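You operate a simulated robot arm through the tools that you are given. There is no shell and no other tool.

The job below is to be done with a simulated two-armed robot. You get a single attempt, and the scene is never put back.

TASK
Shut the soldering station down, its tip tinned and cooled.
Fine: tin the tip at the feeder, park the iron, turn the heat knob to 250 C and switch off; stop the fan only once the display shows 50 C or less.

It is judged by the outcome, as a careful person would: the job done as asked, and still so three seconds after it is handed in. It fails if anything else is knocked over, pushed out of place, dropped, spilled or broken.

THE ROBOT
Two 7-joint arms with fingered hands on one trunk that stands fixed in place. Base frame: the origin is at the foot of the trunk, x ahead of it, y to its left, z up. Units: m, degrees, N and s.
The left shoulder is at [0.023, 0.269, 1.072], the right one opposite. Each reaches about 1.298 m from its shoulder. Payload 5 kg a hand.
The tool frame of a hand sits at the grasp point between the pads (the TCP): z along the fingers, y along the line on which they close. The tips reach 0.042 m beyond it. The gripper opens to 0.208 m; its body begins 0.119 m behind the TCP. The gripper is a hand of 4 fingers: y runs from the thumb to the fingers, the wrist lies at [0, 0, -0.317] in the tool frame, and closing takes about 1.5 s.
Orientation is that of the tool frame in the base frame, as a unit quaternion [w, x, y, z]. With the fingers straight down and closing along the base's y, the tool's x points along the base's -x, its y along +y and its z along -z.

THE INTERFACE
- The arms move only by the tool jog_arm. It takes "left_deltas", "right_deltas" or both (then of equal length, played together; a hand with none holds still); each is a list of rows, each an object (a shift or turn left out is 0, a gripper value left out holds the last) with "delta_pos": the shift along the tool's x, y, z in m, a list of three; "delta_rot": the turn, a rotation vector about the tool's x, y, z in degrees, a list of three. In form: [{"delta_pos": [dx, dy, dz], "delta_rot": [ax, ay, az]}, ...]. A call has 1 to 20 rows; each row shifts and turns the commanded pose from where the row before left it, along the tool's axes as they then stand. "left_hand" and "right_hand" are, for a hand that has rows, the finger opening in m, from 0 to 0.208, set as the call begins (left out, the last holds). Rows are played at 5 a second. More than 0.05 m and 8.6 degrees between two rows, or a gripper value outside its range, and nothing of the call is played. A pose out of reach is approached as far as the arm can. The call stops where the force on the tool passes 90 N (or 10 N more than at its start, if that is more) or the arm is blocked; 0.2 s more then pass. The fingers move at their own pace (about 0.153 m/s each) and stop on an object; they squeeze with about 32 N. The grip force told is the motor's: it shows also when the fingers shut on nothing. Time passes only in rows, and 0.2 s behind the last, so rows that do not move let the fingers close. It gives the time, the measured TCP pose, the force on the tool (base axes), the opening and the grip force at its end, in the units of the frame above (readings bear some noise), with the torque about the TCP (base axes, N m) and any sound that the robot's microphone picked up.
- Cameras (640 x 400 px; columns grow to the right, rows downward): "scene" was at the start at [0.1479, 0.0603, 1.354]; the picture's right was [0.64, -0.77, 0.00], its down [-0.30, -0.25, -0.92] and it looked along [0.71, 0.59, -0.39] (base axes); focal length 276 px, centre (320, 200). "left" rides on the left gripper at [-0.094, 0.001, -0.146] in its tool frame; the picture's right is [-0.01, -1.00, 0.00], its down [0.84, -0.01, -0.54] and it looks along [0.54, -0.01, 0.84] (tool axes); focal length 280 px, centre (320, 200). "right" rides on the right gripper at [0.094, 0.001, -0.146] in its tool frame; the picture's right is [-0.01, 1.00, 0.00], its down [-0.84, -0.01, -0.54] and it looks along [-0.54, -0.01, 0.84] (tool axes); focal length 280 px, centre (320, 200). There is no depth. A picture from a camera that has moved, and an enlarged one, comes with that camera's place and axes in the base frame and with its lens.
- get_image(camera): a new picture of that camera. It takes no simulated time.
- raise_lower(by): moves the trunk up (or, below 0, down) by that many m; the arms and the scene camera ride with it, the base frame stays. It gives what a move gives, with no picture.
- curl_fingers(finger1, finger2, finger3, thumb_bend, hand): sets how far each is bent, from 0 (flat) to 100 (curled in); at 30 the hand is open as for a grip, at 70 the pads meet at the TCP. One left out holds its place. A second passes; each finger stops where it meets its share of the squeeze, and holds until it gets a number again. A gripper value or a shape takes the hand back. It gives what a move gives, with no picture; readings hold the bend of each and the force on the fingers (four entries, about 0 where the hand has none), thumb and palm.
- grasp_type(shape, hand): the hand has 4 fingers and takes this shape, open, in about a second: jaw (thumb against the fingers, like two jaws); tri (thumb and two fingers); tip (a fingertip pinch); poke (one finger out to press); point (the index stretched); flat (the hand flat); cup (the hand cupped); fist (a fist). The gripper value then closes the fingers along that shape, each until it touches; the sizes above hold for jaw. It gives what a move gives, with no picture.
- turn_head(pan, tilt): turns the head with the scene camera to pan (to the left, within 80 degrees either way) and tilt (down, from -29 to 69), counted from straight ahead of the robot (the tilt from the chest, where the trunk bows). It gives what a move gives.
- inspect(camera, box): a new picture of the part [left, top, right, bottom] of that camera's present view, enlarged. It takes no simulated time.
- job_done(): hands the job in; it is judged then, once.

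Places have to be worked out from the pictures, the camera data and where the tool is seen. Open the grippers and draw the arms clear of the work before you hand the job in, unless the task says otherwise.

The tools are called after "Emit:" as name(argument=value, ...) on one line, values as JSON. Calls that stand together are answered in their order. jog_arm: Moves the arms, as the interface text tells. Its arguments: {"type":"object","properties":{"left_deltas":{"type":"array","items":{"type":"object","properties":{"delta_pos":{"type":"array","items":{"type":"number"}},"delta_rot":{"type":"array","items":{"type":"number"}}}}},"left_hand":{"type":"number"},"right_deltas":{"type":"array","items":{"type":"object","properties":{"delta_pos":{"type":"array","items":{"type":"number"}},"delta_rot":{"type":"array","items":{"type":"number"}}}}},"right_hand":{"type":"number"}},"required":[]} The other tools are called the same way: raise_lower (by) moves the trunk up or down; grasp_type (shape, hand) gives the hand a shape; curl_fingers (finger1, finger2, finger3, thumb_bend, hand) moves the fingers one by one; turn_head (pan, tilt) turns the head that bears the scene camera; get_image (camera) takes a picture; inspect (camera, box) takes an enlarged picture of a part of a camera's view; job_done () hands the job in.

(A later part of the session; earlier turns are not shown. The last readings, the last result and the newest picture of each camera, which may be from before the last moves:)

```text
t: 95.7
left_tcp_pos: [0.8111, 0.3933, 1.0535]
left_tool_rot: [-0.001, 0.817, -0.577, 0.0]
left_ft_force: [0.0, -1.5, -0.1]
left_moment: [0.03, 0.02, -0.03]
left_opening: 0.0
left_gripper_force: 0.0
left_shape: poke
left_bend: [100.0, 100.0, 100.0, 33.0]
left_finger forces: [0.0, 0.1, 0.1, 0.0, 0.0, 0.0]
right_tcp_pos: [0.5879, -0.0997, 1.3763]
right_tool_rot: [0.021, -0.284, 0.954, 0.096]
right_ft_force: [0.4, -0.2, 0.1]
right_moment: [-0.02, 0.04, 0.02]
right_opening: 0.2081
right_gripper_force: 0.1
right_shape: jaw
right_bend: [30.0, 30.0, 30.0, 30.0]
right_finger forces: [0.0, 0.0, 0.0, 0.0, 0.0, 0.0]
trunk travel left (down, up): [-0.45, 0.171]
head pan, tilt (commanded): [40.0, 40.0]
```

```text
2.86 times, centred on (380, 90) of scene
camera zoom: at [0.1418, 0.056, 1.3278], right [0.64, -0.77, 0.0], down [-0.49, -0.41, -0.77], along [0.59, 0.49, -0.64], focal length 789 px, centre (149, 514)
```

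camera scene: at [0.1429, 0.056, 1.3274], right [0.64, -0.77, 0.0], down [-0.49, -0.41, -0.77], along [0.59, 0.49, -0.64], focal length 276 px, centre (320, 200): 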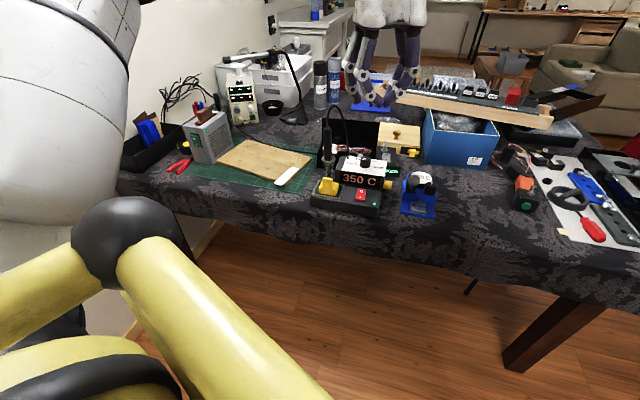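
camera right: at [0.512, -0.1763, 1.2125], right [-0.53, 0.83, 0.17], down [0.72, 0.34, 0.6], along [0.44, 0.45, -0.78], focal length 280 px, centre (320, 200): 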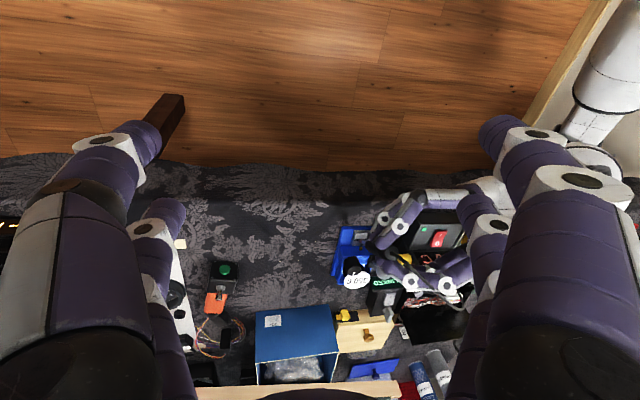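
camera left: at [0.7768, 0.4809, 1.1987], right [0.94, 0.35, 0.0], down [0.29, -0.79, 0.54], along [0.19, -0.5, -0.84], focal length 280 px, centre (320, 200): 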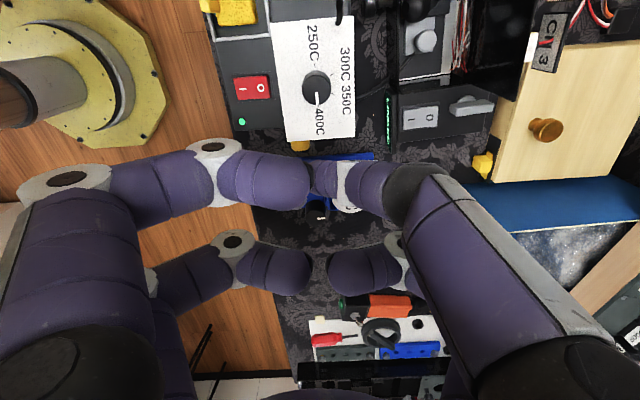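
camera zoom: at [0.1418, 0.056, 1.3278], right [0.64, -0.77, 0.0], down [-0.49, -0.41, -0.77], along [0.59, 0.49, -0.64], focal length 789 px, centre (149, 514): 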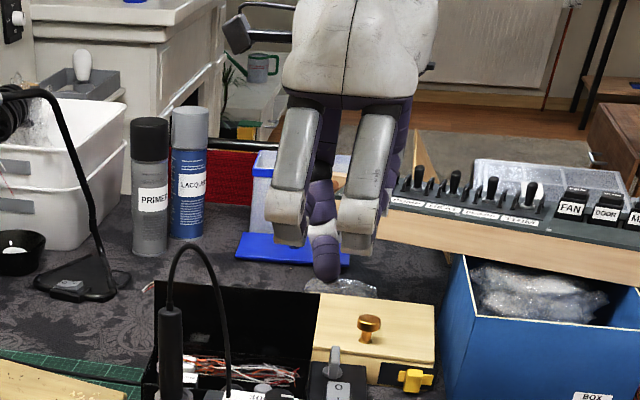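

The poke finger extends along the hand axis about 4 cm past the curled digits. To press the rocker's O end without hitting the display box, I'll come from the front pitched 45° down: first I lift, yaw the hand back so it faces the station, and pull toward the robot.

Emit:
jog_arm(left_deltas=[{"delta_pos": [0, 0, -0.045]}, {"delta_pos": [0, 0, -0.045]}, {"delta_rot": [0, 0, 8.4]}, {"delta_rot": [0, 0, 8.4]}, {"delta_rot": [0, 0, 8.4]}, {"delta_rot": [0, 0, 8.4]}, {"delta_rot": [0, 0, 8.4]}, {"delta_rot": [0, 0, 8.4]}, {"delta_rot": [0, 0, 8.4]}, {"delta_rot": [0, 0, 8.4]}, {"delta_rot": [0, 0, 8.4]}, {"delta_rot": [0, 0, 8.4]}])

Emit:
jog_arm(left_deltas=[{"delta_pos": [0.037, 0.0039, 0.0088]}, {"delta_pos": [0.037, 0.0039, 0.0088]}, {"delta_pos": [0.037, 0.0039, 0.0088]}, {"delta_pos": [0.037, 0.0039, 0.0088]}, {"delta_pos": [0.037, 0.0039, 0.0088]}, {"delta_pos": [0.037, 0.0039, 0.0088]}])

Emit:
get_image(camera="scene")

```text
t: 98.3
left_tcp_pos: [0.8035, 0.3976, 1.1423]
left_tool_rot: [0.002, -0.219, 0.976, 0.002]
left_ft_force: [0.7, 0.0, -0.4]
left_moment: [0.02, 0.02, 0.02]
left_opening: 0.0002
left_gripper_force: 0.0
left_shape: poke
left_bend: [100.0, 100.0, 100.0, 33.0]
left_finger forces: [0.0, 0.0, 0.1, 0.0, 0.1, 0.0]
left hand out of reach, approached as far as the arm can: row 2
right_tcp_pos: [0.5879, -0.1009, 1.3767]
right_tool_rot: [0.021, -0.284, 0.954, 0.095]
right_ft_force: [0.2, -0.2, 1.4]
right_moment: [0.0, -0.02, 0.01]
right_opening: 0.208
right_gripper_force: 0.2
right_shape: jaw
right_bend: [30.0, 30.0, 30.0, 30.0]
right_finger forces: [0.0, 0.0, 0.0, 0.0, 0.1, 0.0]
trunk travel left (down, up): [-0.45, 0.171]
head pan, tilt (commanded): [40.0, 40.0]
```

```text
t: 99.7
left_tcp_pos: [0.5944, 0.3192, 1.0853]
left_tool_rot: [0.001, -0.22, 0.976, 0.001]
left_ft_force: [-0.7, 0.2, 0.5]
left_moment: [0.01, 0.01, -0.02]
left_opening: 0.0001
left_gripper_force: 0.2
left_shape: poke
left_bend: [100.0, 100.0, 100.0, 33.0]
left_finger forces: [0.1, 0.1, 0.0, 0.0, 0.0, 0.0]
right_tcp_pos: [0.5886, -0.0994, 1.3748]
right_tool_rot: [0.021, -0.286, 0.953, 0.096]
right_ft_force: [0.4, 0.5, 0.2]
right_moment: [-0.04, -0.06, -0.03]
right_opening: 0.2082
right_gripper_force: 0.1
right_shape: jaw
right_bend: [30.0, 30.0, 30.0, 30.0]
right_finger forces: [0.1, 0.0, 0.0, 0.1, 0.0, 0.0]
trunk travel left (down, up): [-0.45, 0.171]
head pan, tilt (commanded): [40.0, 40.0]
```

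```text
taken
camera scene: at [0.1418, 0.0561, 1.3278], right [0.64, -0.77, 0.0], down [-0.49, -0.41, -0.77], along [0.59, 0.49, -0.64], focal length 276 px, centre (320, 200)
```

scene: 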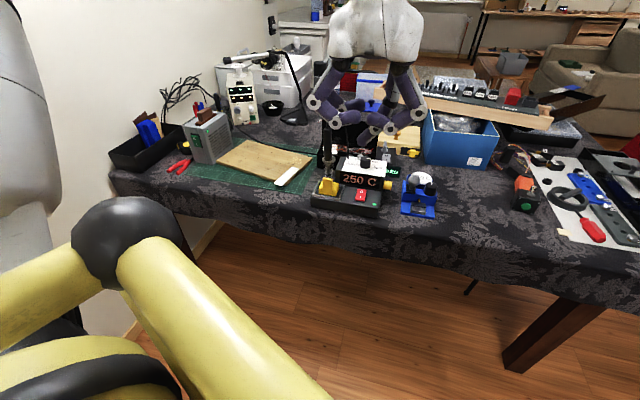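

Emit:
jog_arm(left_deltas=[{"delta_rot": [0, -7.5, 0]}, {"delta_rot": [0, -7.5, 0]}, {"delta_rot": [0, -7.5, 0]}, {"delta_rot": [0, -7.5, 0]}, {"delta_rot": [0, -7.5, 0]}, {"delta_rot": [0, -7.5, 0]}])

Emit:
get_image(camera="left")

Emit:
get_image(camera="scene")

```text
t: 101.1
left_tcp_pos: [0.5942, 0.3213, 1.0879]
left_tool_rot: [0.376, -0.203, 0.9, 0.085]
left_ft_force: [0.6, 0.7, 0.1]
left_moment: [0.0, 0.0, 0.0]
left_opening: 0.0
left_gripper_force: 0.0
left_shape: poke
left_bend: [100.0, 100.0, 100.0, 33.0]
left_finger forces: [0.1, 0.0, 0.0, 0.0, 0.0, 0.1]
right_tcp_pos: [0.5883, -0.1001, 1.376]
right_tool_rot: [0.021, -0.284, 0.954, 0.094]
right_ft_force: [1.5, 0.1, 0.1]
right_moment: [0.01, -0.01, 0.0]
right_opening: 0.2084
right_gripper_force: 0.1
right_shape: jaw
right_bend: [30.0, 30.0, 30.0, 30.0]
right_finger forces: [0.0, 0.1, 0.0, 0.0, 0.1, 0.1]
trunk travel left (down, up): [-0.45, 0.171]
head pan, tilt (commanded): [40.0, 40.0]
```

```text
taken
camera left: at [0.558, 0.3063, 1.2567], right [0.44, -0.9, 0.01], down [-0.88, -0.43, -0.22], along [0.2, 0.09, -0.98], focal length 280 px, centre (320, 200)
```

left: 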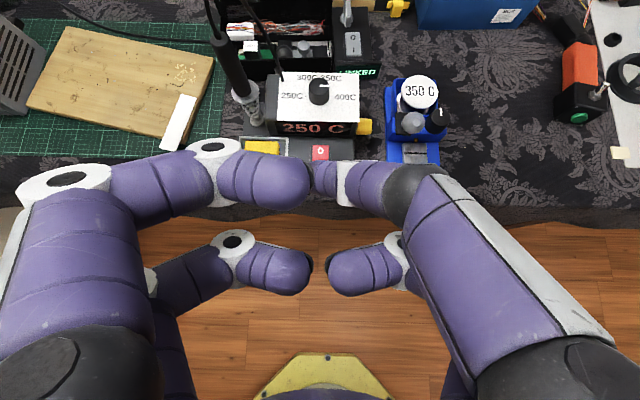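

```text
taken
camera scene: at [0.142, 0.0559, 1.3277], right [0.64, -0.77, 0.0], down [-0.49, -0.41, -0.77], along [0.59, 0.49, -0.64], focal length 276 px, centre (320, 200)
```

scene: 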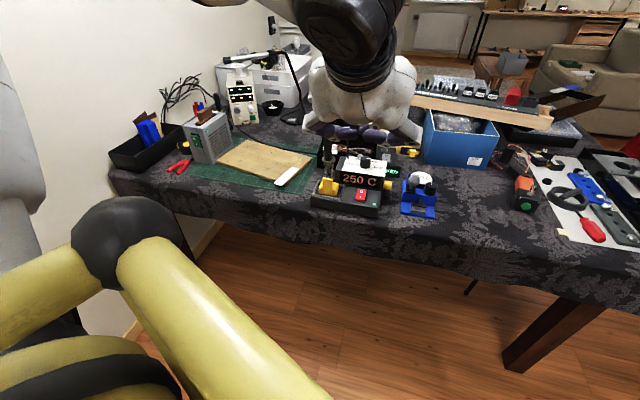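

Hand is pitched 45°. I yaw it 20° more to keep its knuckles away from the sponge, then advance to a pre-press point 5 cm short of the O end.

Emit:
jog_arm(left_deltas=[{"delta_rot": [-4.74, 0, -4.68]}, {"delta_rot": [-4.74, 0, -4.68]}, {"delta_rot": [-4.74, 0, -4.68]}, {"delta_pos": [0.0165, -0.0089, 0.0344]}, {"delta_pos": [0.0165, -0.0089, 0.0344]}, {"delta_pos": [0.0165, -0.0089, 0.0344]}, {"delta_pos": [0.0165, -0.0089, 0.0344]}, {"delta_pos": [0.0165, -0.0089, 0.0344]}])

Emit:
get_image(camera="left")

Emit:
get_image(camera="scene")

Emit:
get_image(camera="right")

```text
t: 102.9
left_tcp_pos: [0.6675, 0.3368, 0.9047]
left_tool_rot: [0.354, -0.357, 0.851, 0.15]
left_ft_force: [0.2, -0.3, -0.1]
left_moment: [-0.03, 0.04, 0.0]
left_opening: 0.0
left_gripper_force: 0.1
left_shape: poke
left_bend: [100.0, 100.0, 100.0, 33.0]
left_finger forces: [0.0, 0.1, 0.0, 0.0, 0.0, 0.0]
right_tcp_pos: [0.5897, -0.0983, 1.375]
right_tool_rot: [0.019, -0.285, 0.954, 0.095]
right_ft_force: [0.9, 1.5, -1.3]
right_moment: [-0.01, 0.14, 0.03]
right_opening: 0.2079
right_gripper_force: 0.1
right_shape: jaw
right_bend: [30.0, 30.0, 30.0, 30.0]
right_finger forces: [0.0, 0.1, 0.1, 0.0, 0.0, 0.0]
trunk travel left (down, up): [-0.45, 0.171]
head pan, tilt (commanded): [40.0, 40.0]
```

```text
taken
camera left: at [0.6396, 0.3099, 1.0746], right [0.72, -0.69, 0.01], down [-0.68, -0.7, -0.22], along [0.16, 0.15, -0.98], focal length 280 px, centre (320, 200)
```

left: 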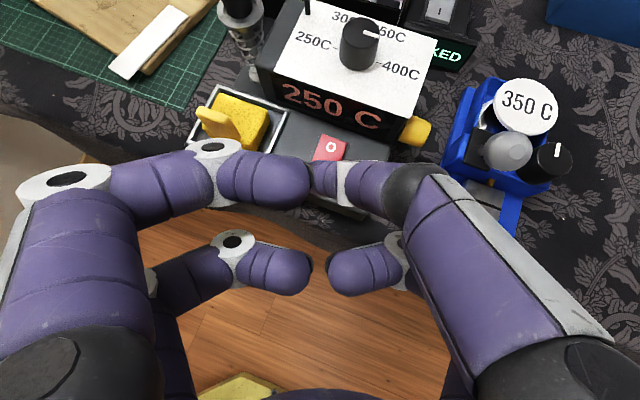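

```text
taken
camera scene: at [0.1422, 0.0563, 1.3276], right [0.64, -0.77, 0.0], down [-0.49, -0.41, -0.77], along [0.59, 0.49, -0.64], focal length 276 px, centre (320, 200)
```

scene: 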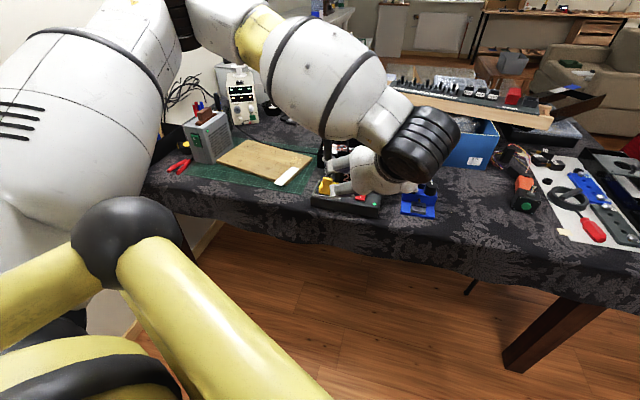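

```text
taken
camera right: at [0.5118, -0.1759, 1.5114], right [-0.53, 0.83, 0.17], down [0.72, 0.34, 0.6], along [0.44, 0.45, -0.78], focal length 280 px, centre (320, 200)
```

right: 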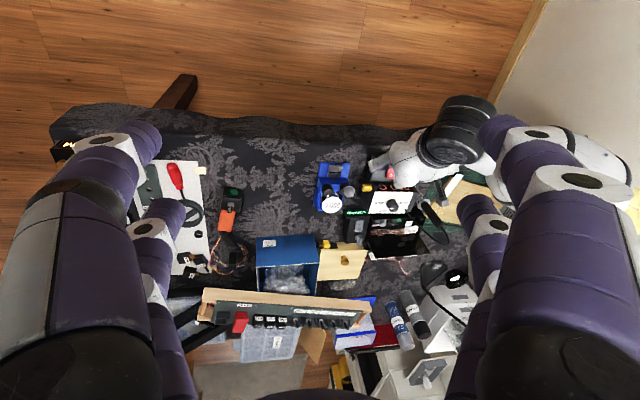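

Emit:
inspect(camera="right", box=[350, 140, 450, 220])

Emit:
inspect(camera="left", box=[250, 110, 410, 230])

Emit:
inspect(camera="scene", box=[300, 130, 430, 230])

```text
5.00 times, centred on (400, 180) of right
camera zoom: at [0.5118, -0.1759, 1.5114], right [-0.53, 0.83, 0.17], down [0.72, 0.34, 0.6], along [0.44, 0.45, -0.78], focal length 1402 px, centre (-80, 300)
```

zoom: 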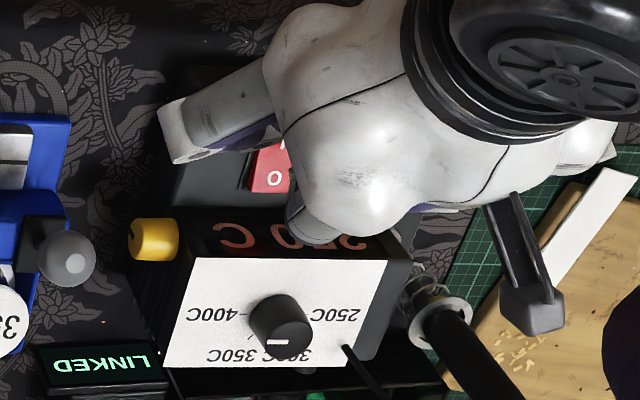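

```text
3.33 times, centred on (330, 170) of left
camera zoom: at [0.6396, 0.3099, 1.0746], right [0.72, -0.69, 0.01], down [-0.68, -0.7, -0.22], along [0.16, 0.15, -0.98], focal length 935 px, centre (287, 300)
```

zoom: 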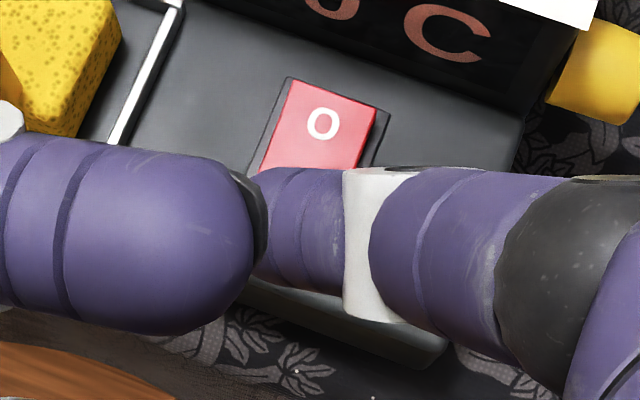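

```text
4.00 times, centred on (365, 180) of scene
camera zoom: at [0.1422, 0.0563, 1.3276], right [0.64, -0.77, 0.0], down [-0.49, -0.41, -0.77], along [0.59, 0.49, -0.64], focal length 1104 px, centre (140, 280)
```

zoom: 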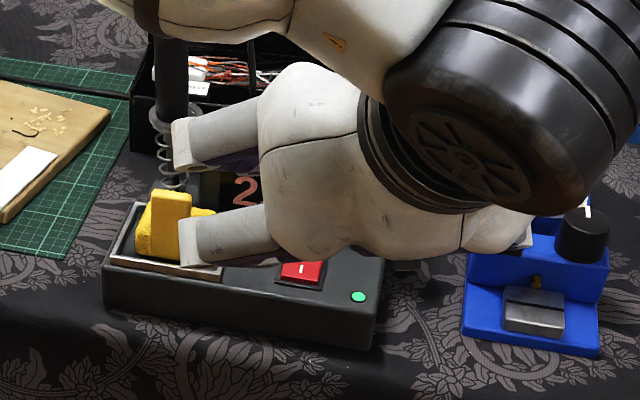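

The exact poke-fingertip location is partly hidden. I back off 6 cm along the hand axis and try the "point" shape, which may give a clearer pressing finger.

Emit:
jog_arm(left_deltas=[{"delta_pos": [0, 0, -0.035]}, {"delta_pos": [0, 0, -0.035]}])

Emit:
grasp_type(hand="left", shape="point")

Emit:
get_image(camera="left")

Emit:
inspect(camera="right", box=[340, 120, 460, 220])

Emit:
inspect(camera="scene", box=[280, 110, 420, 220])

```text
t: 103.5
left_tcp_pos: [0.6346, 0.3014, 0.956]
left_tool_rot: [0.353, -0.357, 0.852, 0.15]
left_ft_force: [0.2, 0.1, 0.3]
left_moment: [-0.06, 0.06, 0.01]
left_opening: 0.0004
left_gripper_force: 0.2
left_shape: poke
left_bend: [100.0, 100.0, 100.0, 33.0]
left_finger forces: [0.1, 0.0, 0.0, 0.1, 0.0, 0.0]
right_tcp_pos: [0.5897, -0.0995, 1.3753]
right_tool_rot: [0.021, -0.284, 0.954, 0.096]
right_ft_force: [0.1, -0.1, 0.9]
right_moment: [-0.01, 0.06, 0.03]
right_opening: 0.2079
right_gripper_force: 0.0
right_shape: jaw
right_bend: [30.0, 30.0, 30.0, 30.0]
right_finger forces: [0.1, 0.0, 0.0, 0.1, 0.1, 0.1]
trunk travel left (down, up): [-0.45, 0.171]
head pan, tilt (commanded): [40.0, 40.0]
```

```text
t: 104.4
left_tcp_pos: [0.6346, 0.301, 0.9568]
left_tool_rot: [0.354, -0.357, 0.852, 0.151]
left_ft_force: [-1.7, 0.1, 0.3]
left_moment: [-0.03, 0.03, -0.03]
left_opening: 0.2018
left_gripper_force: 0.2
left_shape: point
left_bend: [70.0, 100.0, 100.0, 32.0]
left_finger forces: [0.1, 0.1, 0.0, 0.0, 0.1, 0.0]
right_tcp_pos: [0.5869, -0.0995, 1.3756]
right_tool_rot: [0.021, -0.284, 0.954, 0.095]
right_ft_force: [-0.7, 0.3, -0.3]
right_moment: [0.02, 0.0, -0.02]
right_opening: 0.2078
right_gripper_force: 0.1
right_shape: jaw
right_bend: [30.0, 30.0, 30.0, 30.0]
right_finger forces: [0.1, 0.2, 0.1, 0.0, 0.1, 0.0]
trunk travel left (down, up): [-0.45, 0.171]
head pan, tilt (commanded): [40.0, 40.0]
```

```text
taken
camera left: at [0.6059, 0.2754, 1.1256], right [0.72, -0.69, 0.01], down [-0.68, -0.7, -0.22], along [0.16, 0.15, -0.98], focal length 280 px, centre (320, 200)
```

left: 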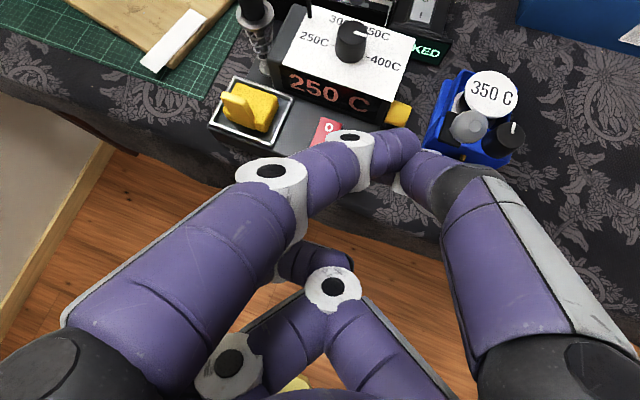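

```text
4.00 times, centred on (400, 170) of right
camera zoom: at [0.5108, -0.1766, 1.5121], right [-0.53, 0.83, 0.17], down [0.72, 0.34, 0.61], along [0.44, 0.45, -0.78], focal length 1122 px, centre (0, 320)
```

zoom: 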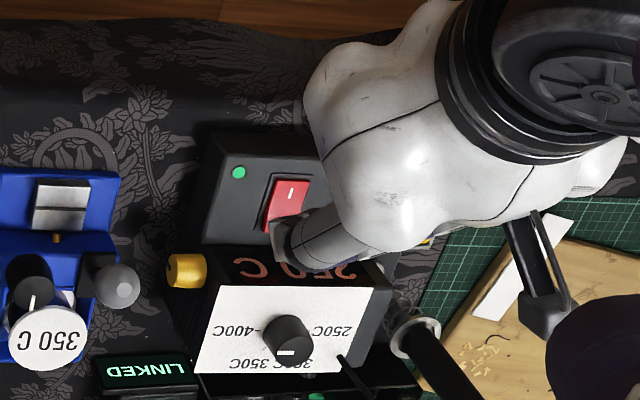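

```text
3.64 times, centred on (350, 165) of scene
camera zoom: at [0.1417, 0.056, 1.3278], right [0.64, -0.77, 0.0], down [-0.49, -0.41, -0.77], along [0.59, 0.49, -0.64], focal length 1004 px, centre (211, 327)
```

zoom: 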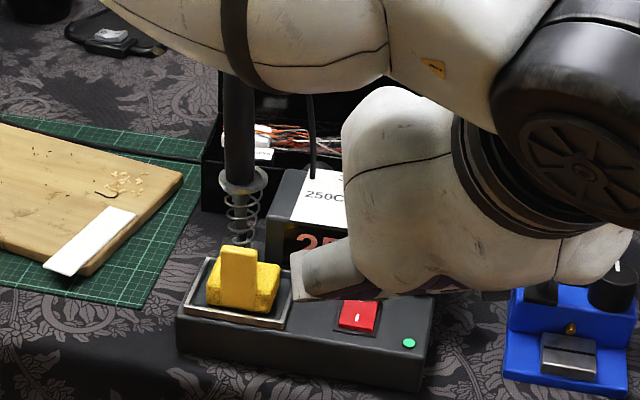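

"point" is less clear. I'll instead curl everything away except finger2, held at 70 like in the calibrated pinch (tip near tool x=+0.03, y≈0, z≈0.042). I set this up step by step.

Emit:
curl_fingers(hand="left", finger1=100, finger2=70, finger3=100, thumb_bend=30)

Emit:
get_image(camera="left")

Emit:
curl_fingers(hand="left", thumb_bend=100)

Emit:
get_image(camera="left")

```text
t: 105.4
left_tcp_pos: [0.6353, 0.3009, 0.9556]
left_tool_rot: [0.354, -0.357, 0.851, 0.152]
left_ft_force: [-0.7, 0.1, -0.5]
left_moment: [0.02, 0.01, -0.01]
left_opening: 0.0987
left_gripper_force: 0.1
left_shape: fingers
left_bend: [100.0, 69.0, 100.0, 30.0]
left_finger forces: [0.0, 0.0, 0.1, 0.1, 0.0, 0.1]
right_tcp_pos: [0.5867, -0.0995, 1.3751]
right_tool_rot: [0.02, -0.284, 0.954, 0.096]
right_ft_force: [0.2, 0.3, 0.6]
right_moment: [0.01, -0.01, 0.01]
right_opening: 0.2081
right_gripper_force: 0.1
right_shape: jaw
right_bend: [30.0, 30.0, 30.0, 30.0]
right_finger forces: [0.0, 0.0, 0.0, 0.0, 0.0, 0.0]
trunk travel left (down, up): [-0.45, 0.171]
head pan, tilt (commanded): [40.0, 40.0]
```

```text
taken
camera left: at [0.6059, 0.2753, 1.1256], right [0.72, -0.69, 0.01], down [-0.68, -0.7, -0.22], along [0.16, 0.15, -0.98], focal length 280 px, centre (320, 200)
```

left: 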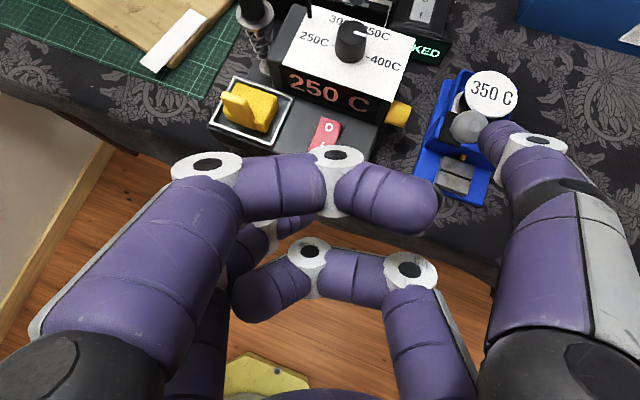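

```text
t: 106.4
left_tcp_pos: [0.6349, 0.3013, 0.9571]
left_tool_rot: [0.353, -0.357, 0.852, 0.151]
left_ft_force: [0.3, 0.0, -0.8]
left_moment: [0.02, 0.01, 0.03]
left_opening: 0.0549
left_gripper_force: 0.1
left_shape: fingers
left_bend: [100.0, 69.0, 100.0, 85.0]
left_finger forces: [0.1, 0.0, 0.1, 0.1, 0.0, 0.0]
right_tcp_pos: [0.5874, -0.0984, 1.3754]
right_tool_rot: [0.02, -0.284, 0.954, 0.095]
right_ft_force: [-1.0, -0.2, -0.5]
right_moment: [-0.05, 0.03, -0.01]
right_opening: 0.2079
right_gripper_force: 0.0
right_shape: jaw
right_bend: [30.0, 30.0, 30.0, 30.0]
right_finger forces: [0.0, 0.0, 0.0, 0.0, 0.1, 0.1]
trunk travel left (down, up): [-0.45, 0.171]
head pan, tilt (commanded): [40.0, 40.0]
```

```text
taken
camera left: at [0.6058, 0.2752, 1.1257], right [0.72, -0.69, 0.01], down [-0.68, -0.7, -0.22], along [0.16, 0.15, -0.98], focal length 280 px, centre (320, 200)
```

left: 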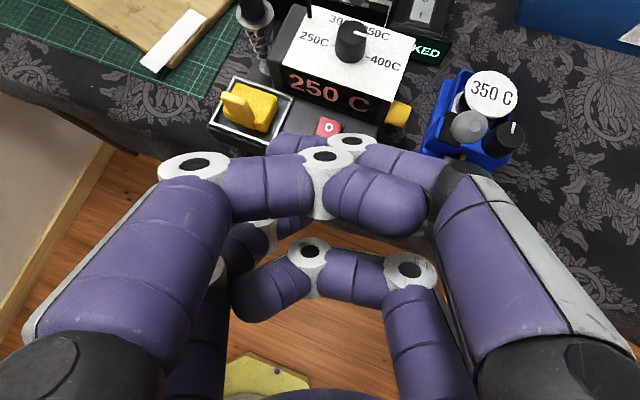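

Finger1 curled with the thumb alone extended gives the best clearance, and the thumb-tip place is known from the knob pinch (tool x≈−0.031, z≈0.042). I set finger1/2/3 curled and thumb at 70, and steepen the hand by 15°.

Emit:
curl_fingers(hand="left", finger1=100, finger2=100, finger3=100, thumb_bend=30)

Emit:
curl_fingers(hand="left", thumb_bend=70)

Emit:
jog_arm(left_deltas=[{"delta_pos": [0, 0, -0.02], "delta_rot": [0, 7.5, 0]}, {"delta_pos": [0, 0, -0.02], "delta_rot": [0, 7.5, 0]}])

Emit:
get_image(camera="left")

```text
t: 107.4
left_tcp_pos: [0.6352, 0.3016, 0.9566]
left_tool_rot: [0.354, -0.357, 0.851, 0.15]
left_ft_force: [-0.7, -0.1, 0.0]
left_moment: [0.0, -0.05, 0.02]
left_opening: 0.099
left_gripper_force: 0.0
left_shape: fingers
left_bend: [100.0, 86.0, 100.0, 30.0]
left_finger forces: [0.0, 0.0, 0.0, 0.0, 0.1, 0.0]
right_tcp_pos: [0.5873, -0.0987, 1.3756]
right_tool_rot: [0.02, -0.284, 0.954, 0.095]
right_ft_force: [-0.1, -0.2, 0.2]
right_moment: [0.02, -0.01, 0.0]
right_opening: 0.208
right_gripper_force: 0.1
right_shape: jaw
right_bend: [30.0, 30.0, 30.0, 30.0]
right_finger forces: [0.0, 0.0, 0.1, 0.1, 0.1, 0.1]
trunk travel left (down, up): [-0.45, 0.171]
head pan, tilt (commanded): [40.0, 40.0]
```

```text
t: 108.4
left_tcp_pos: [0.6344, 0.3018, 0.9569]
left_tool_rot: [0.353, -0.357, 0.852, 0.151]
left_ft_force: [-0.6, 1.1, 0.2]
left_moment: [-0.03, 0.0, 0.02]
left_opening: 0.0662
left_gripper_force: 0.2
left_shape: fingers
left_bend: [100.0, 86.0, 100.0, 70.0]
left_finger forces: [0.1, 0.0, 0.0, 0.1, 0.0, 0.0]
right_tcp_pos: [0.5879, -0.1008, 1.3759]
right_tool_rot: [0.021, -0.284, 0.954, 0.096]
right_ft_force: [0.3, -0.1, -1.4]
right_moment: [0.01, -0.02, -0.04]
right_opening: 0.208
right_gripper_force: 0.1
right_shape: jaw
right_bend: [30.0, 30.0, 30.0, 30.0]
right_finger forces: [0.1, 0.1, 0.0, 0.0, 0.0, 0.0]
trunk travel left (down, up): [-0.45, 0.171]
head pan, tilt (commanded): [40.0, 40.0]
```

```text
t: 109.0
left_tcp_pos: [0.6149, 0.2828, 0.9874]
left_tool_rot: [0.239, -0.373, 0.891, 0.102]
left_ft_force: [-0.7, 0.4, -0.6]
left_moment: [0.04, -0.07, -0.02]
left_opening: 0.0662
left_gripper_force: 0.0
left_shape: fingers
left_bend: [100.0, 86.0, 100.0, 70.0]
left_finger forces: [0.1, 0.1, 0.0, 0.0, 0.0, 0.0]
right_tcp_pos: [0.5868, -0.0996, 1.3755]
right_tool_rot: [0.021, -0.284, 0.954, 0.095]
right_ft_force: [0.7, -0.3, -0.4]
right_moment: [-0.01, -0.08, -0.05]
right_opening: 0.2081
right_gripper_force: 0.1
right_shape: jaw
right_bend: [30.0, 30.0, 30.0, 30.0]
right_finger forces: [0.1, 0.0, 0.0, 0.0, 0.0, 0.0]
trunk travel left (down, up): [-0.45, 0.171]
head pan, tilt (commanded): [40.0, 40.0]
```

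```text
taken
camera left: at [0.619, 0.2885, 1.1601], right [0.72, -0.69, 0.0], down [-0.69, -0.72, 0.04], along [-0.03, -0.03, -1.0], focal length 280 px, centre (320, 200)
```

left: 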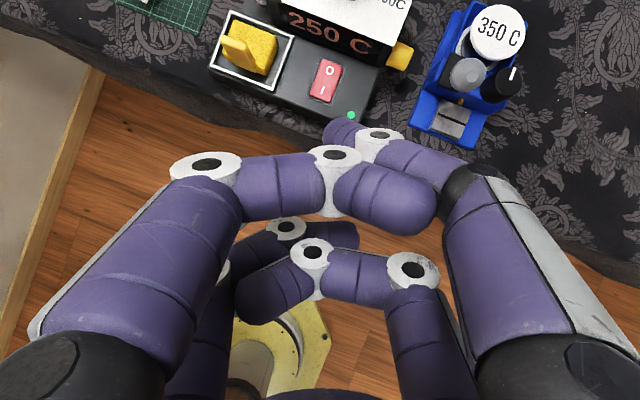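

The view is now straight down: the thumb tip (px ~338,128) leads toward the rocker's O end, and both measurements agree within 2 mm. I advance to 3 cm short of the O end.

Emit:
jog_arm(left_deltas=[{"delta_pos": [-0.0025, 0.0002, 0.0326]}, {"delta_pos": [-0.0025, 0.0002, 0.0326]}, {"delta_pos": [-0.0025, 0.0002, 0.0326]}, {"delta_pos": [-0.0025, 0.0002, 0.0326]}, {"delta_pos": [-0.0025, 0.0002, 0.0326]}])

Emit:
get_image(camera="left")

Emit:
inspect(camera="right", box=[340, 120, 460, 220])

Emit:
inspect(camera="scene", box=[300, 130, 430, 230])

```text
t: 110.2
left_tcp_pos: [0.6813, 0.3489, 0.853]
left_tool_rot: [0.24, -0.373, 0.89, 0.102]
left_ft_force: [0.8, 0.6, -0.7]
left_moment: [0.02, 0.01, 0.0]
left_opening: 0.0663
left_gripper_force: 0.1
left_shape: fingers
left_bend: [100.0, 86.0, 100.0, 70.0]
left_finger forces: [0.0, 0.0, 0.1, 0.1, 0.1, 0.1]
right_tcp_pos: [0.5886, -0.0997, 1.3746]
right_tool_rot: [0.02, -0.285, 0.954, 0.096]
right_ft_force: [0.6, 0.0, -0.2]
right_moment: [-0.02, 0.07, 0.0]
right_opening: 0.2081
right_gripper_force: 0.0
right_shape: jaw
right_bend: [30.0, 30.0, 30.0, 30.0]
right_finger forces: [0.0, 0.0, 0.0, 0.1, 0.0, 0.0]
trunk travel left (down, up): [-0.45, 0.171]
head pan, tilt (commanded): [40.0, 40.0]
```

```text
taken
camera left: at [0.6839, 0.3542, 1.0251], right [0.72, -0.69, 0.0], down [-0.69, -0.72, 0.04], along [-0.03, -0.03, -1.0], focal length 280 px, centre (320, 200)
```

left: 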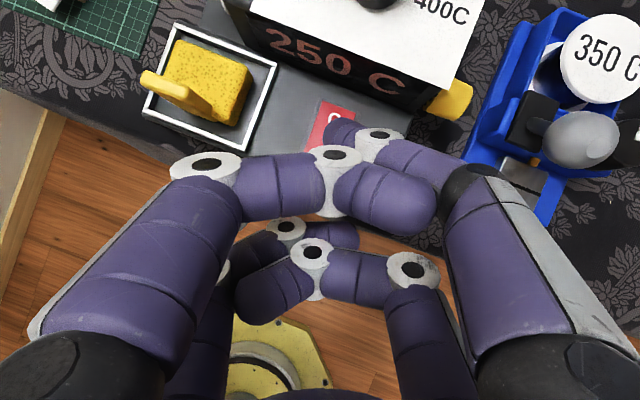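

```text
4.00 times, centred on (400, 170) of right
camera zoom: at [0.5116, -0.1761, 1.5116], right [-0.53, 0.83, 0.17], down [0.72, 0.34, 0.6], along [0.44, 0.45, -0.78], focal length 1122 px, centre (0, 320)
```

zoom: 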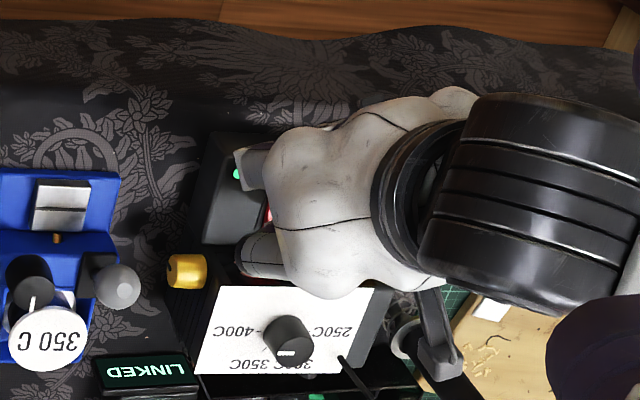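

```text
4.00 times, centred on (365, 180) of scene
camera zoom: at [0.1422, 0.0562, 1.3276], right [0.64, -0.77, 0.0], down [-0.49, -0.41, -0.77], along [0.59, 0.49, -0.64], focal length 1104 px, centre (140, 280)
```

zoom: 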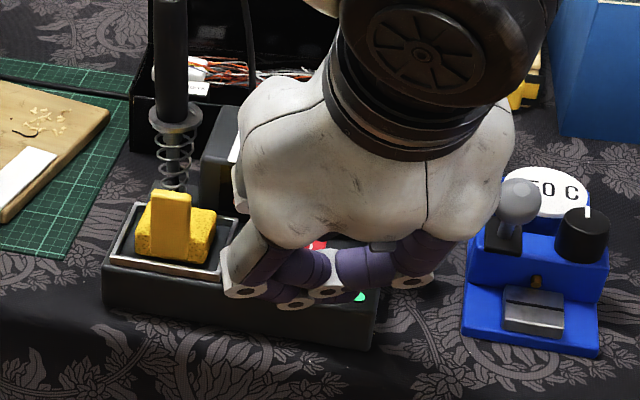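

Emit:
inspect(camera="left", box=[270, 70, 410, 190])

```text
3.33 times, centred on (340, 130) of left
camera zoom: at [0.6839, 0.3542, 1.0251], right [0.72, -0.69, 0.0], down [-0.69, -0.72, 0.04], along [-0.03, -0.03, -1.0], focal length 935 px, centre (253, 433)
```

zoom: 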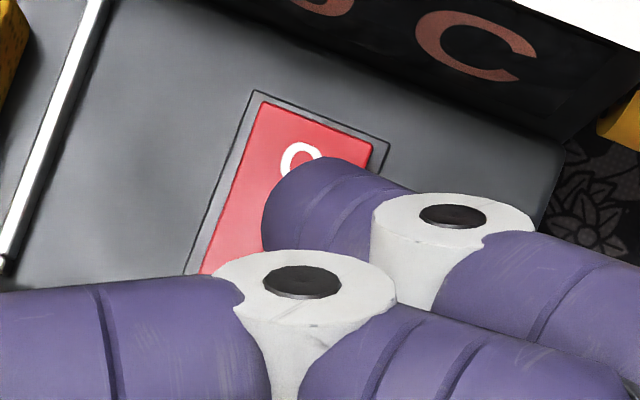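

The thumb tip lines up with the "O" within a few millimetres, 3 cm away. I advance 2.4 cm, then press in small steps.

Emit:
jog_arm(left_deltas=[{"delta_pos": [0, 0, 0.012]}, {"delta_pos": [0, 0, 0.012]}])

Emit:
jog_arm(left_deltas=[{"delta_pos": [0, 0, 0.004]}])

Emit:
inspect(camera="left", box=[270, 70, 410, 190])

```text
t: 110.8
left_tcp_pos: [0.6878, 0.3565, 0.8312]
left_tool_rot: [0.24, -0.372, 0.891, 0.102]
left_ft_force: [-0.6, -0.6, 3.4]
left_moment: [0.01, -0.13, 0.0]
left_opening: 0.0663
left_gripper_force: 1.4
left_shape: fingers
left_bend: [100.0, 86.0, 100.0, 70.0]
left_finger forces: [0.1, 0.0, 0.0, 0.1, 3.1, 0.0]
right_tcp_pos: [0.5881, -0.0999, 1.376]
right_tool_rot: [0.021, -0.284, 0.954, 0.096]
right_ft_force: [0.2, -0.9, -0.8]
right_moment: [-0.02, 0.01, -0.03]
right_opening: 0.2083
right_gripper_force: 0.0
right_shape: jaw
right_bend: [30.0, 30.0, 30.0, 30.0]
right_finger forces: [0.0, 0.1, 0.0, 0.1, 0.0, 0.0]
trunk travel left (down, up): [-0.45, 0.171]
head pan, tilt (commanded): [40.0, 40.0]
```

```text
t: 111.2
left_tcp_pos: [0.6907, 0.3568, 0.83]
left_tool_rot: [0.241, -0.373, 0.89, 0.101]
left_ft_force: [0.9, -1.7, 8.5]
left_moment: [0.13, -0.34, -0.08]
left_opening: 0.0659
left_gripper_force: 4.0
left_shape: fingers
left_bend: [100.0, 86.0, 100.0, 70.0]
left_finger forces: [0.0, 0.1, 0.0, 0.1, 8.2, 0.0]
right_tcp_pos: [0.5876, -0.0997, 1.3764]
right_tool_rot: [0.021, -0.284, 0.954, 0.094]
right_ft_force: [-0.2, -0.2, 0.4]
right_moment: [0.0, -0.03, 0.04]
right_opening: 0.2078
right_gripper_force: 0.1
right_shape: jaw
right_bend: [30.0, 30.0, 30.0, 30.0]
right_finger forces: [0.0, 0.0, 0.0, 0.0, 0.1, 0.1]
trunk travel left (down, up): [-0.45, 0.171]
head pan, tilt (commanded): [40.0, 40.0]
```

```text
3.33 times, centred on (340, 130) of left
camera zoom: at [0.6931, 0.3634, 1.0025], right [0.72, -0.69, 0.01], down [-0.69, -0.72, 0.04], along [-0.02, -0.03, -1.0], focal length 935 px, centre (253, 433)
```

zoom: 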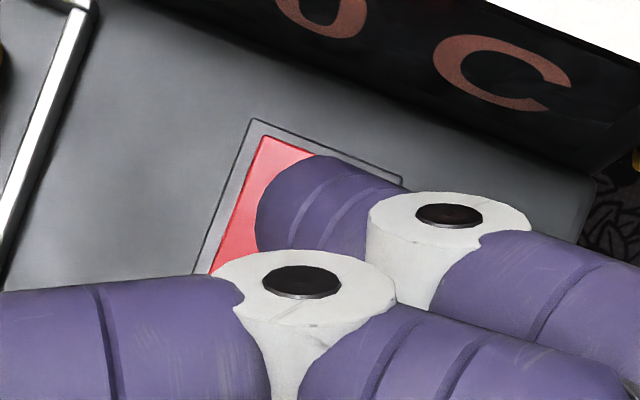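

The thumb touches the rocker (8 N). I press a little further in 3 mm steps and watch for the switch to flip.

Emit:
jog_arm(left_deltas=[{"delta_pos": [0, 0, 0.003]}])

Emit:
jog_arm(left_deltas=[{"delta_pos": [0, 0, 0.003]}])

Emit:
inspect(camera="left", box=[240, 20, 440, 190])

Emit:
inspect(camera="scene", box=[300, 150, 430, 230])

```text
t: 111.6
left_tcp_pos: [0.6916, 0.3577, 0.8292]
left_tool_rot: [0.241, -0.373, 0.89, 0.102]
left_ft_force: [0.8, -3.5, 19.1]
left_moment: [0.29, -0.78, -0.15]
left_opening: 0.0653
left_gripper_force: 9.4
left_shape: fingers
left_bend: [100.0, 86.0, 100.0, 71.0]
left_finger forces: [0.1, 0.0, 0.1, 0.0, 19.0, 0.0]
right_tcp_pos: [0.5875, -0.1, 1.3774]
right_tool_rot: [0.022, -0.285, 0.954, 0.096]
right_ft_force: [0.3, 0.5, 0.0]
right_moment: [-0.03, 0.0, -0.01]
right_opening: 0.2081
right_gripper_force: 0.1
right_shape: jaw
right_bend: [30.0, 30.0, 30.0, 30.0]
right_finger forces: [0.1, 0.0, 0.1, 0.0, 0.1, 0.1]
trunk travel left (down, up): [-0.45, 0.171]
head pan, tilt (commanded): [40.0, 40.0]
```

```text
t: 112.0
left_tcp_pos: [0.6939, 0.3596, 0.8264]
left_tool_rot: [0.242, -0.372, 0.89, 0.101]
left_ft_force: [2.1, -6.4, 33.4]
left_moment: [0.49, -1.19, -0.25]
left_opening: 0.0644
left_gripper_force: 16.0
left_shape: fingers
left_bend: [100.0, 86.0, 100.0, 71.0]
left_finger forces: [0.0, 0.1, 0.0, 0.1, 32.6, 0.0]
right_tcp_pos: [0.5863, -0.0998, 1.3764]
right_tool_rot: [0.022, -0.284, 0.954, 0.096]
right_ft_force: [0.7, 0.1, 0.5]
right_moment: [0.0, 0.01, 0.01]
right_opening: 0.208
right_gripper_force: 0.0
right_shape: jaw
right_bend: [30.0, 30.0, 30.0, 30.0]
right_finger forces: [0.1, 0.0, 0.0, 0.1, 0.1, 0.1]
trunk travel left (down, up): [-0.45, 0.171]
head pan, tilt (commanded): [40.0, 40.0]
```

```text
2.35 times, centred on (340, 105) of left
camera zoom: at [0.6957, 0.3652, 0.9994], right [0.72, -0.69, 0.01], down [-0.69, -0.72, 0.04], along [-0.02, -0.03, -1.0], focal length 660 px, centre (273, 424)
```

zoom: 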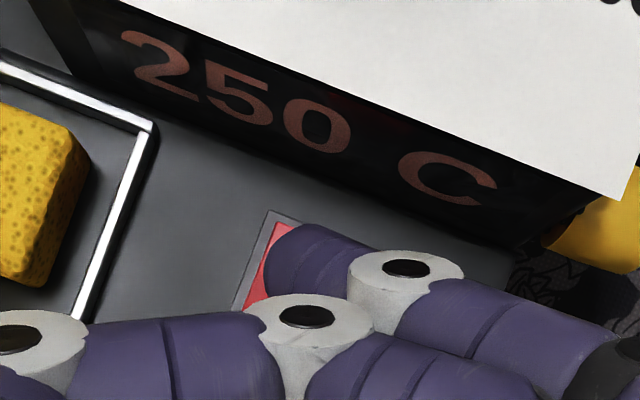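

```text
4.92 times, centred on (365, 190) of scene
camera zoom: at [0.1405, 0.0549, 1.3283], right [0.64, -0.77, 0.0], down [-0.49, -0.41, -0.77], along [0.59, 0.49, -0.64], focal length 1359 px, centre (98, 249)
```

zoom: 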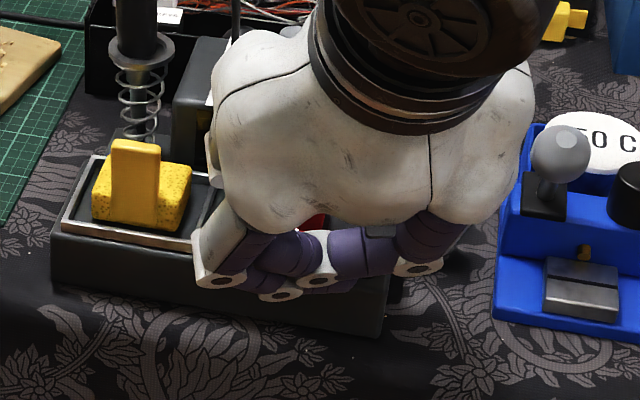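

The force reached 33 N on the O half; the display still reads 250 C, so I retract to look at the rocker and LED.

Emit:
jog_arm(left_deltas=[{"delta_pos": [0, 0, -0.02]}, {"delta_pos": [0, 0, -0.04]}, {"delta_pos": [0, 0, -0.04]}, {"delta_pos": [0, 0, -0.04]}])

Emit:
inspect(camera="left", box=[200, 0, 420, 150])

Emit:
inspect(camera="scene", box=[300, 130, 430, 230])

```text
t: 113.0
left_tcp_pos: [0.6422, 0.3112, 0.9433]
left_tool_rot: [0.239, -0.373, 0.891, 0.103]
left_ft_force: [-0.5, 0.2, 0.7]
left_moment: [0.05, -0.03, -0.01]
left_opening: 0.0662
left_gripper_force: 0.0
left_shape: fingers
left_bend: [100.0, 86.0, 100.0, 70.0]
left_finger forces: [0.0, 0.1, 0.0, 0.0, 0.0, 0.0]
right_tcp_pos: [0.5878, -0.0996, 1.3761]
right_tool_rot: [0.022, -0.284, 0.954, 0.095]
right_ft_force: [0.3, -0.9, 0.0]
right_moment: [0.05, -0.05, 0.0]
right_opening: 0.2077
right_gripper_force: 0.1
right_shape: jaw
right_bend: [30.0, 30.0, 30.0, 30.0]
right_finger forces: [0.0, 0.0, 0.0, 0.1, 0.0, 0.1]
trunk travel left (down, up): [-0.45, 0.171]
head pan, tilt (commanded): [40.0, 40.0]
```

```text
2.67 times, centred on (310, 75) of left
camera zoom: at [0.6451, 0.3164, 1.1163], right [0.72, -0.69, 0.0], down [-0.69, -0.72, 0.04], along [-0.03, -0.03, -1.0], focal length 748 px, centre (347, 533)
```

zoom: 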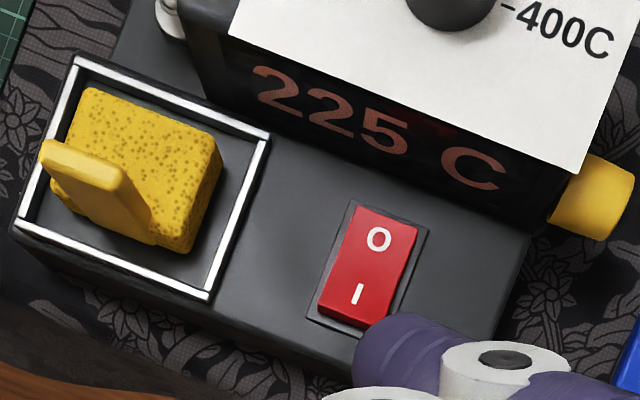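

```text
4.00 times, centred on (365, 180) of scene
camera zoom: at [0.1414, 0.0557, 1.328], right [0.64, -0.77, 0.0], down [-0.49, -0.41, -0.77], along [0.59, 0.49, -0.64], focal length 1104 px, centre (140, 280)
```

zoom: 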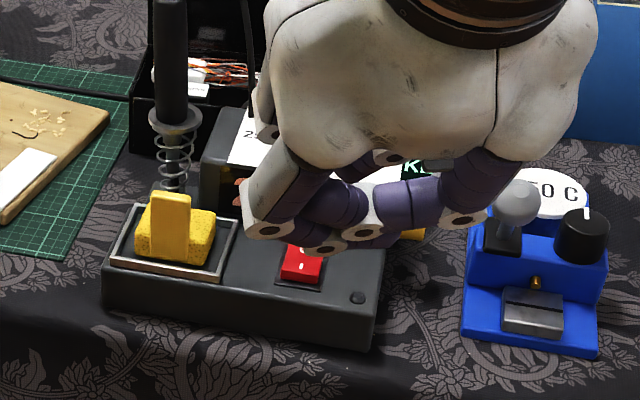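

The rocker flipped: LED off, and the display is already falling (225 C). I retract the left hand up and away while it cools with the fan still running.

Emit:
jog_arm(left_deltas=[{"delta_pos": [-0.02, 0, -0.04]}, {"delta_pos": [-0.02, 0, -0.04]}, {"delta_pos": [-0.02, 0, -0.04]}])

Emit:
grasp_type(hand="left", shape="jaw")

Emit:
inspect(camera="scene", box=[300, 130, 430, 230])

Emit:
get_image(camera="scene")

```text
t: 113.8
left_tcp_pos: [0.6375, 0.3061, 1.076]
left_tool_rot: [0.239, -0.373, 0.891, 0.103]
left_ft_force: [-0.4, -1.0, -0.1]
left_moment: [0.06, -0.02, 0.01]
left_opening: 0.066
left_gripper_force: 0.1
left_shape: fingers
left_bend: [100.0, 86.0, 100.0, 70.0]
left_finger forces: [0.0, 0.0, 0.1, 0.1, 0.1, 0.0]
right_tcp_pos: [0.5876, -0.0992, 1.3764]
right_tool_rot: [0.022, -0.285, 0.954, 0.096]
right_ft_force: [-1.5, -0.4, 0.2]
right_moment: [0.06, -0.14, -0.04]
right_opening: 0.2083
right_gripper_force: 0.0
right_shape: jaw
right_bend: [30.0, 30.0, 30.0, 30.0]
right_finger forces: [0.0, 0.0, 0.0, 0.1, 0.0, 0.0]
trunk travel left (down, up): [-0.45, 0.171]
head pan, tilt (commanded): [40.0, 40.0]
```

```text
t: 114.7
left_tcp_pos: [0.6374, 0.3059, 1.0758]
left_tool_rot: [0.24, -0.373, 0.89, 0.102]
left_ft_force: [-0.3, 0.0, 0.2]
left_moment: [0.0, 0.01, 0.03]
left_opening: 0.2079
left_gripper_force: 0.1
left_shape: jaw
left_bend: [30.0, 30.0, 30.0, 30.0]
left_finger forces: [0.0, 0.0, 0.0, 0.1, 0.0, 0.0]
right_tcp_pos: [0.5883, -0.0991, 1.3765]
right_tool_rot: [0.021, -0.284, 0.954, 0.095]
right_ft_force: [-0.4, 0.7, 0.3]
right_moment: [-0.01, 0.03, 0.01]
right_opening: 0.2081
right_gripper_force: 0.0
right_shape: jaw
right_bend: [30.0, 30.0, 30.0, 30.0]
right_finger forces: [0.0, 0.0, 0.0, 0.0, 0.1, 0.0]
trunk travel left (down, up): [-0.45, 0.171]
head pan, tilt (commanded): [40.0, 40.0]
```

```text
4.00 times, centred on (365, 180) of scene
camera zoom: at [0.1419, 0.056, 1.3278], right [0.64, -0.77, 0.0], down [-0.49, -0.41, -0.77], along [0.59, 0.49, -0.64], focal length 1104 px, centre (140, 280)
```

zoom: 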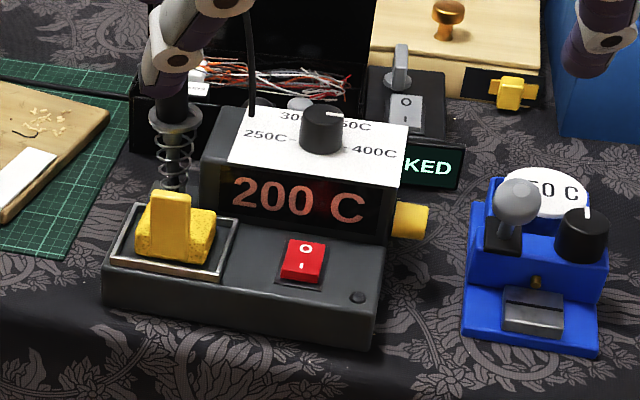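

```text
taken
camera scene: at [0.1419, 0.056, 1.3278], right [0.64, -0.77, 0.0], down [-0.49, -0.41, -0.77], along [0.59, 0.49, -0.64], focal length 276 px, centre (320, 200)
```

scene: 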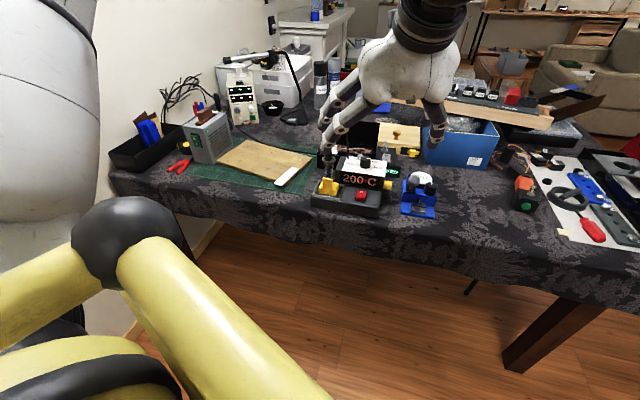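

Cooling goes well (200 C). I pan the head to study the fan box and its surroundings for a safe press of its green rocker.

Emit:
turn_head(pan=60, tilt=30)

Emit:
inspect(camera="scene", box=[220, 100, 380, 230])

Emit:
inspect(camera="scene", box=[280, 140, 350, 210])

```text
t: 115.5
left_tcp_pos: [0.637, 0.3061, 1.075]
left_tool_rot: [0.24, -0.373, 0.89, 0.102]
left_ft_force: [-1.2, 0.4, -0.1]
left_moment: [0.01, -0.03, 0.0]
left_opening: 0.2078
left_gripper_force: 0.0
left_shape: jaw
left_bend: [30.0, 30.0, 30.0, 30.0]
left_finger forces: [0.0, 0.0, 0.0, 0.0, 0.0, 0.0]
right_tcp_pos: [0.5879, -0.1003, 1.3751]
right_tool_rot: [0.02, -0.284, 0.954, 0.095]
right_ft_force: [0.3, 0.0, 0.4]
right_moment: [0.01, 0.01, 0.02]
right_opening: 0.208
right_gripper_force: 0.1
right_shape: jaw
right_bend: [30.0, 30.0, 30.0, 30.0]
right_finger forces: [0.0, 0.1, 0.1, 0.1, 0.0, 0.0]
trunk travel left (down, up): [-0.45, 0.171]
head pan, tilt (commanded): [60.0, 30.0]
```

```text
3.08 times, centred on (300, 165) of scene
camera zoom: at [0.122, 0.0796, 1.3431], right [0.87, -0.5, 0.0], down [-0.25, -0.43, -0.87], along [0.43, 0.75, -0.5], focal length 850 px, centre (382, 308)
```

zoom: 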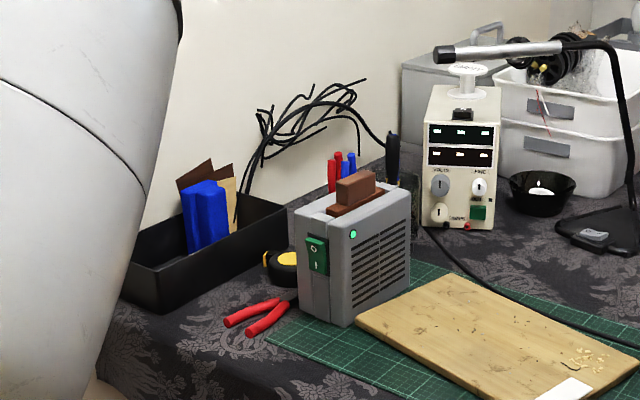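

```text
5.71 times, centred on (315, 175) of scene
camera zoom: at [0.122, 0.0796, 1.3431], right [0.87, -0.5, 0.0], down [-0.25, -0.43, -0.87], along [0.43, 0.75, -0.5], focal length 1578 px, centre (349, 343)
```

zoom: 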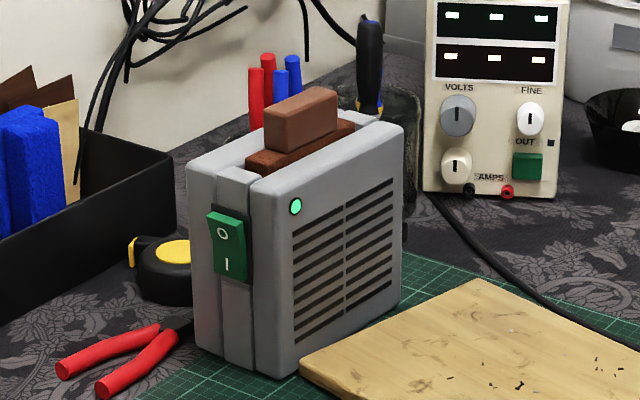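

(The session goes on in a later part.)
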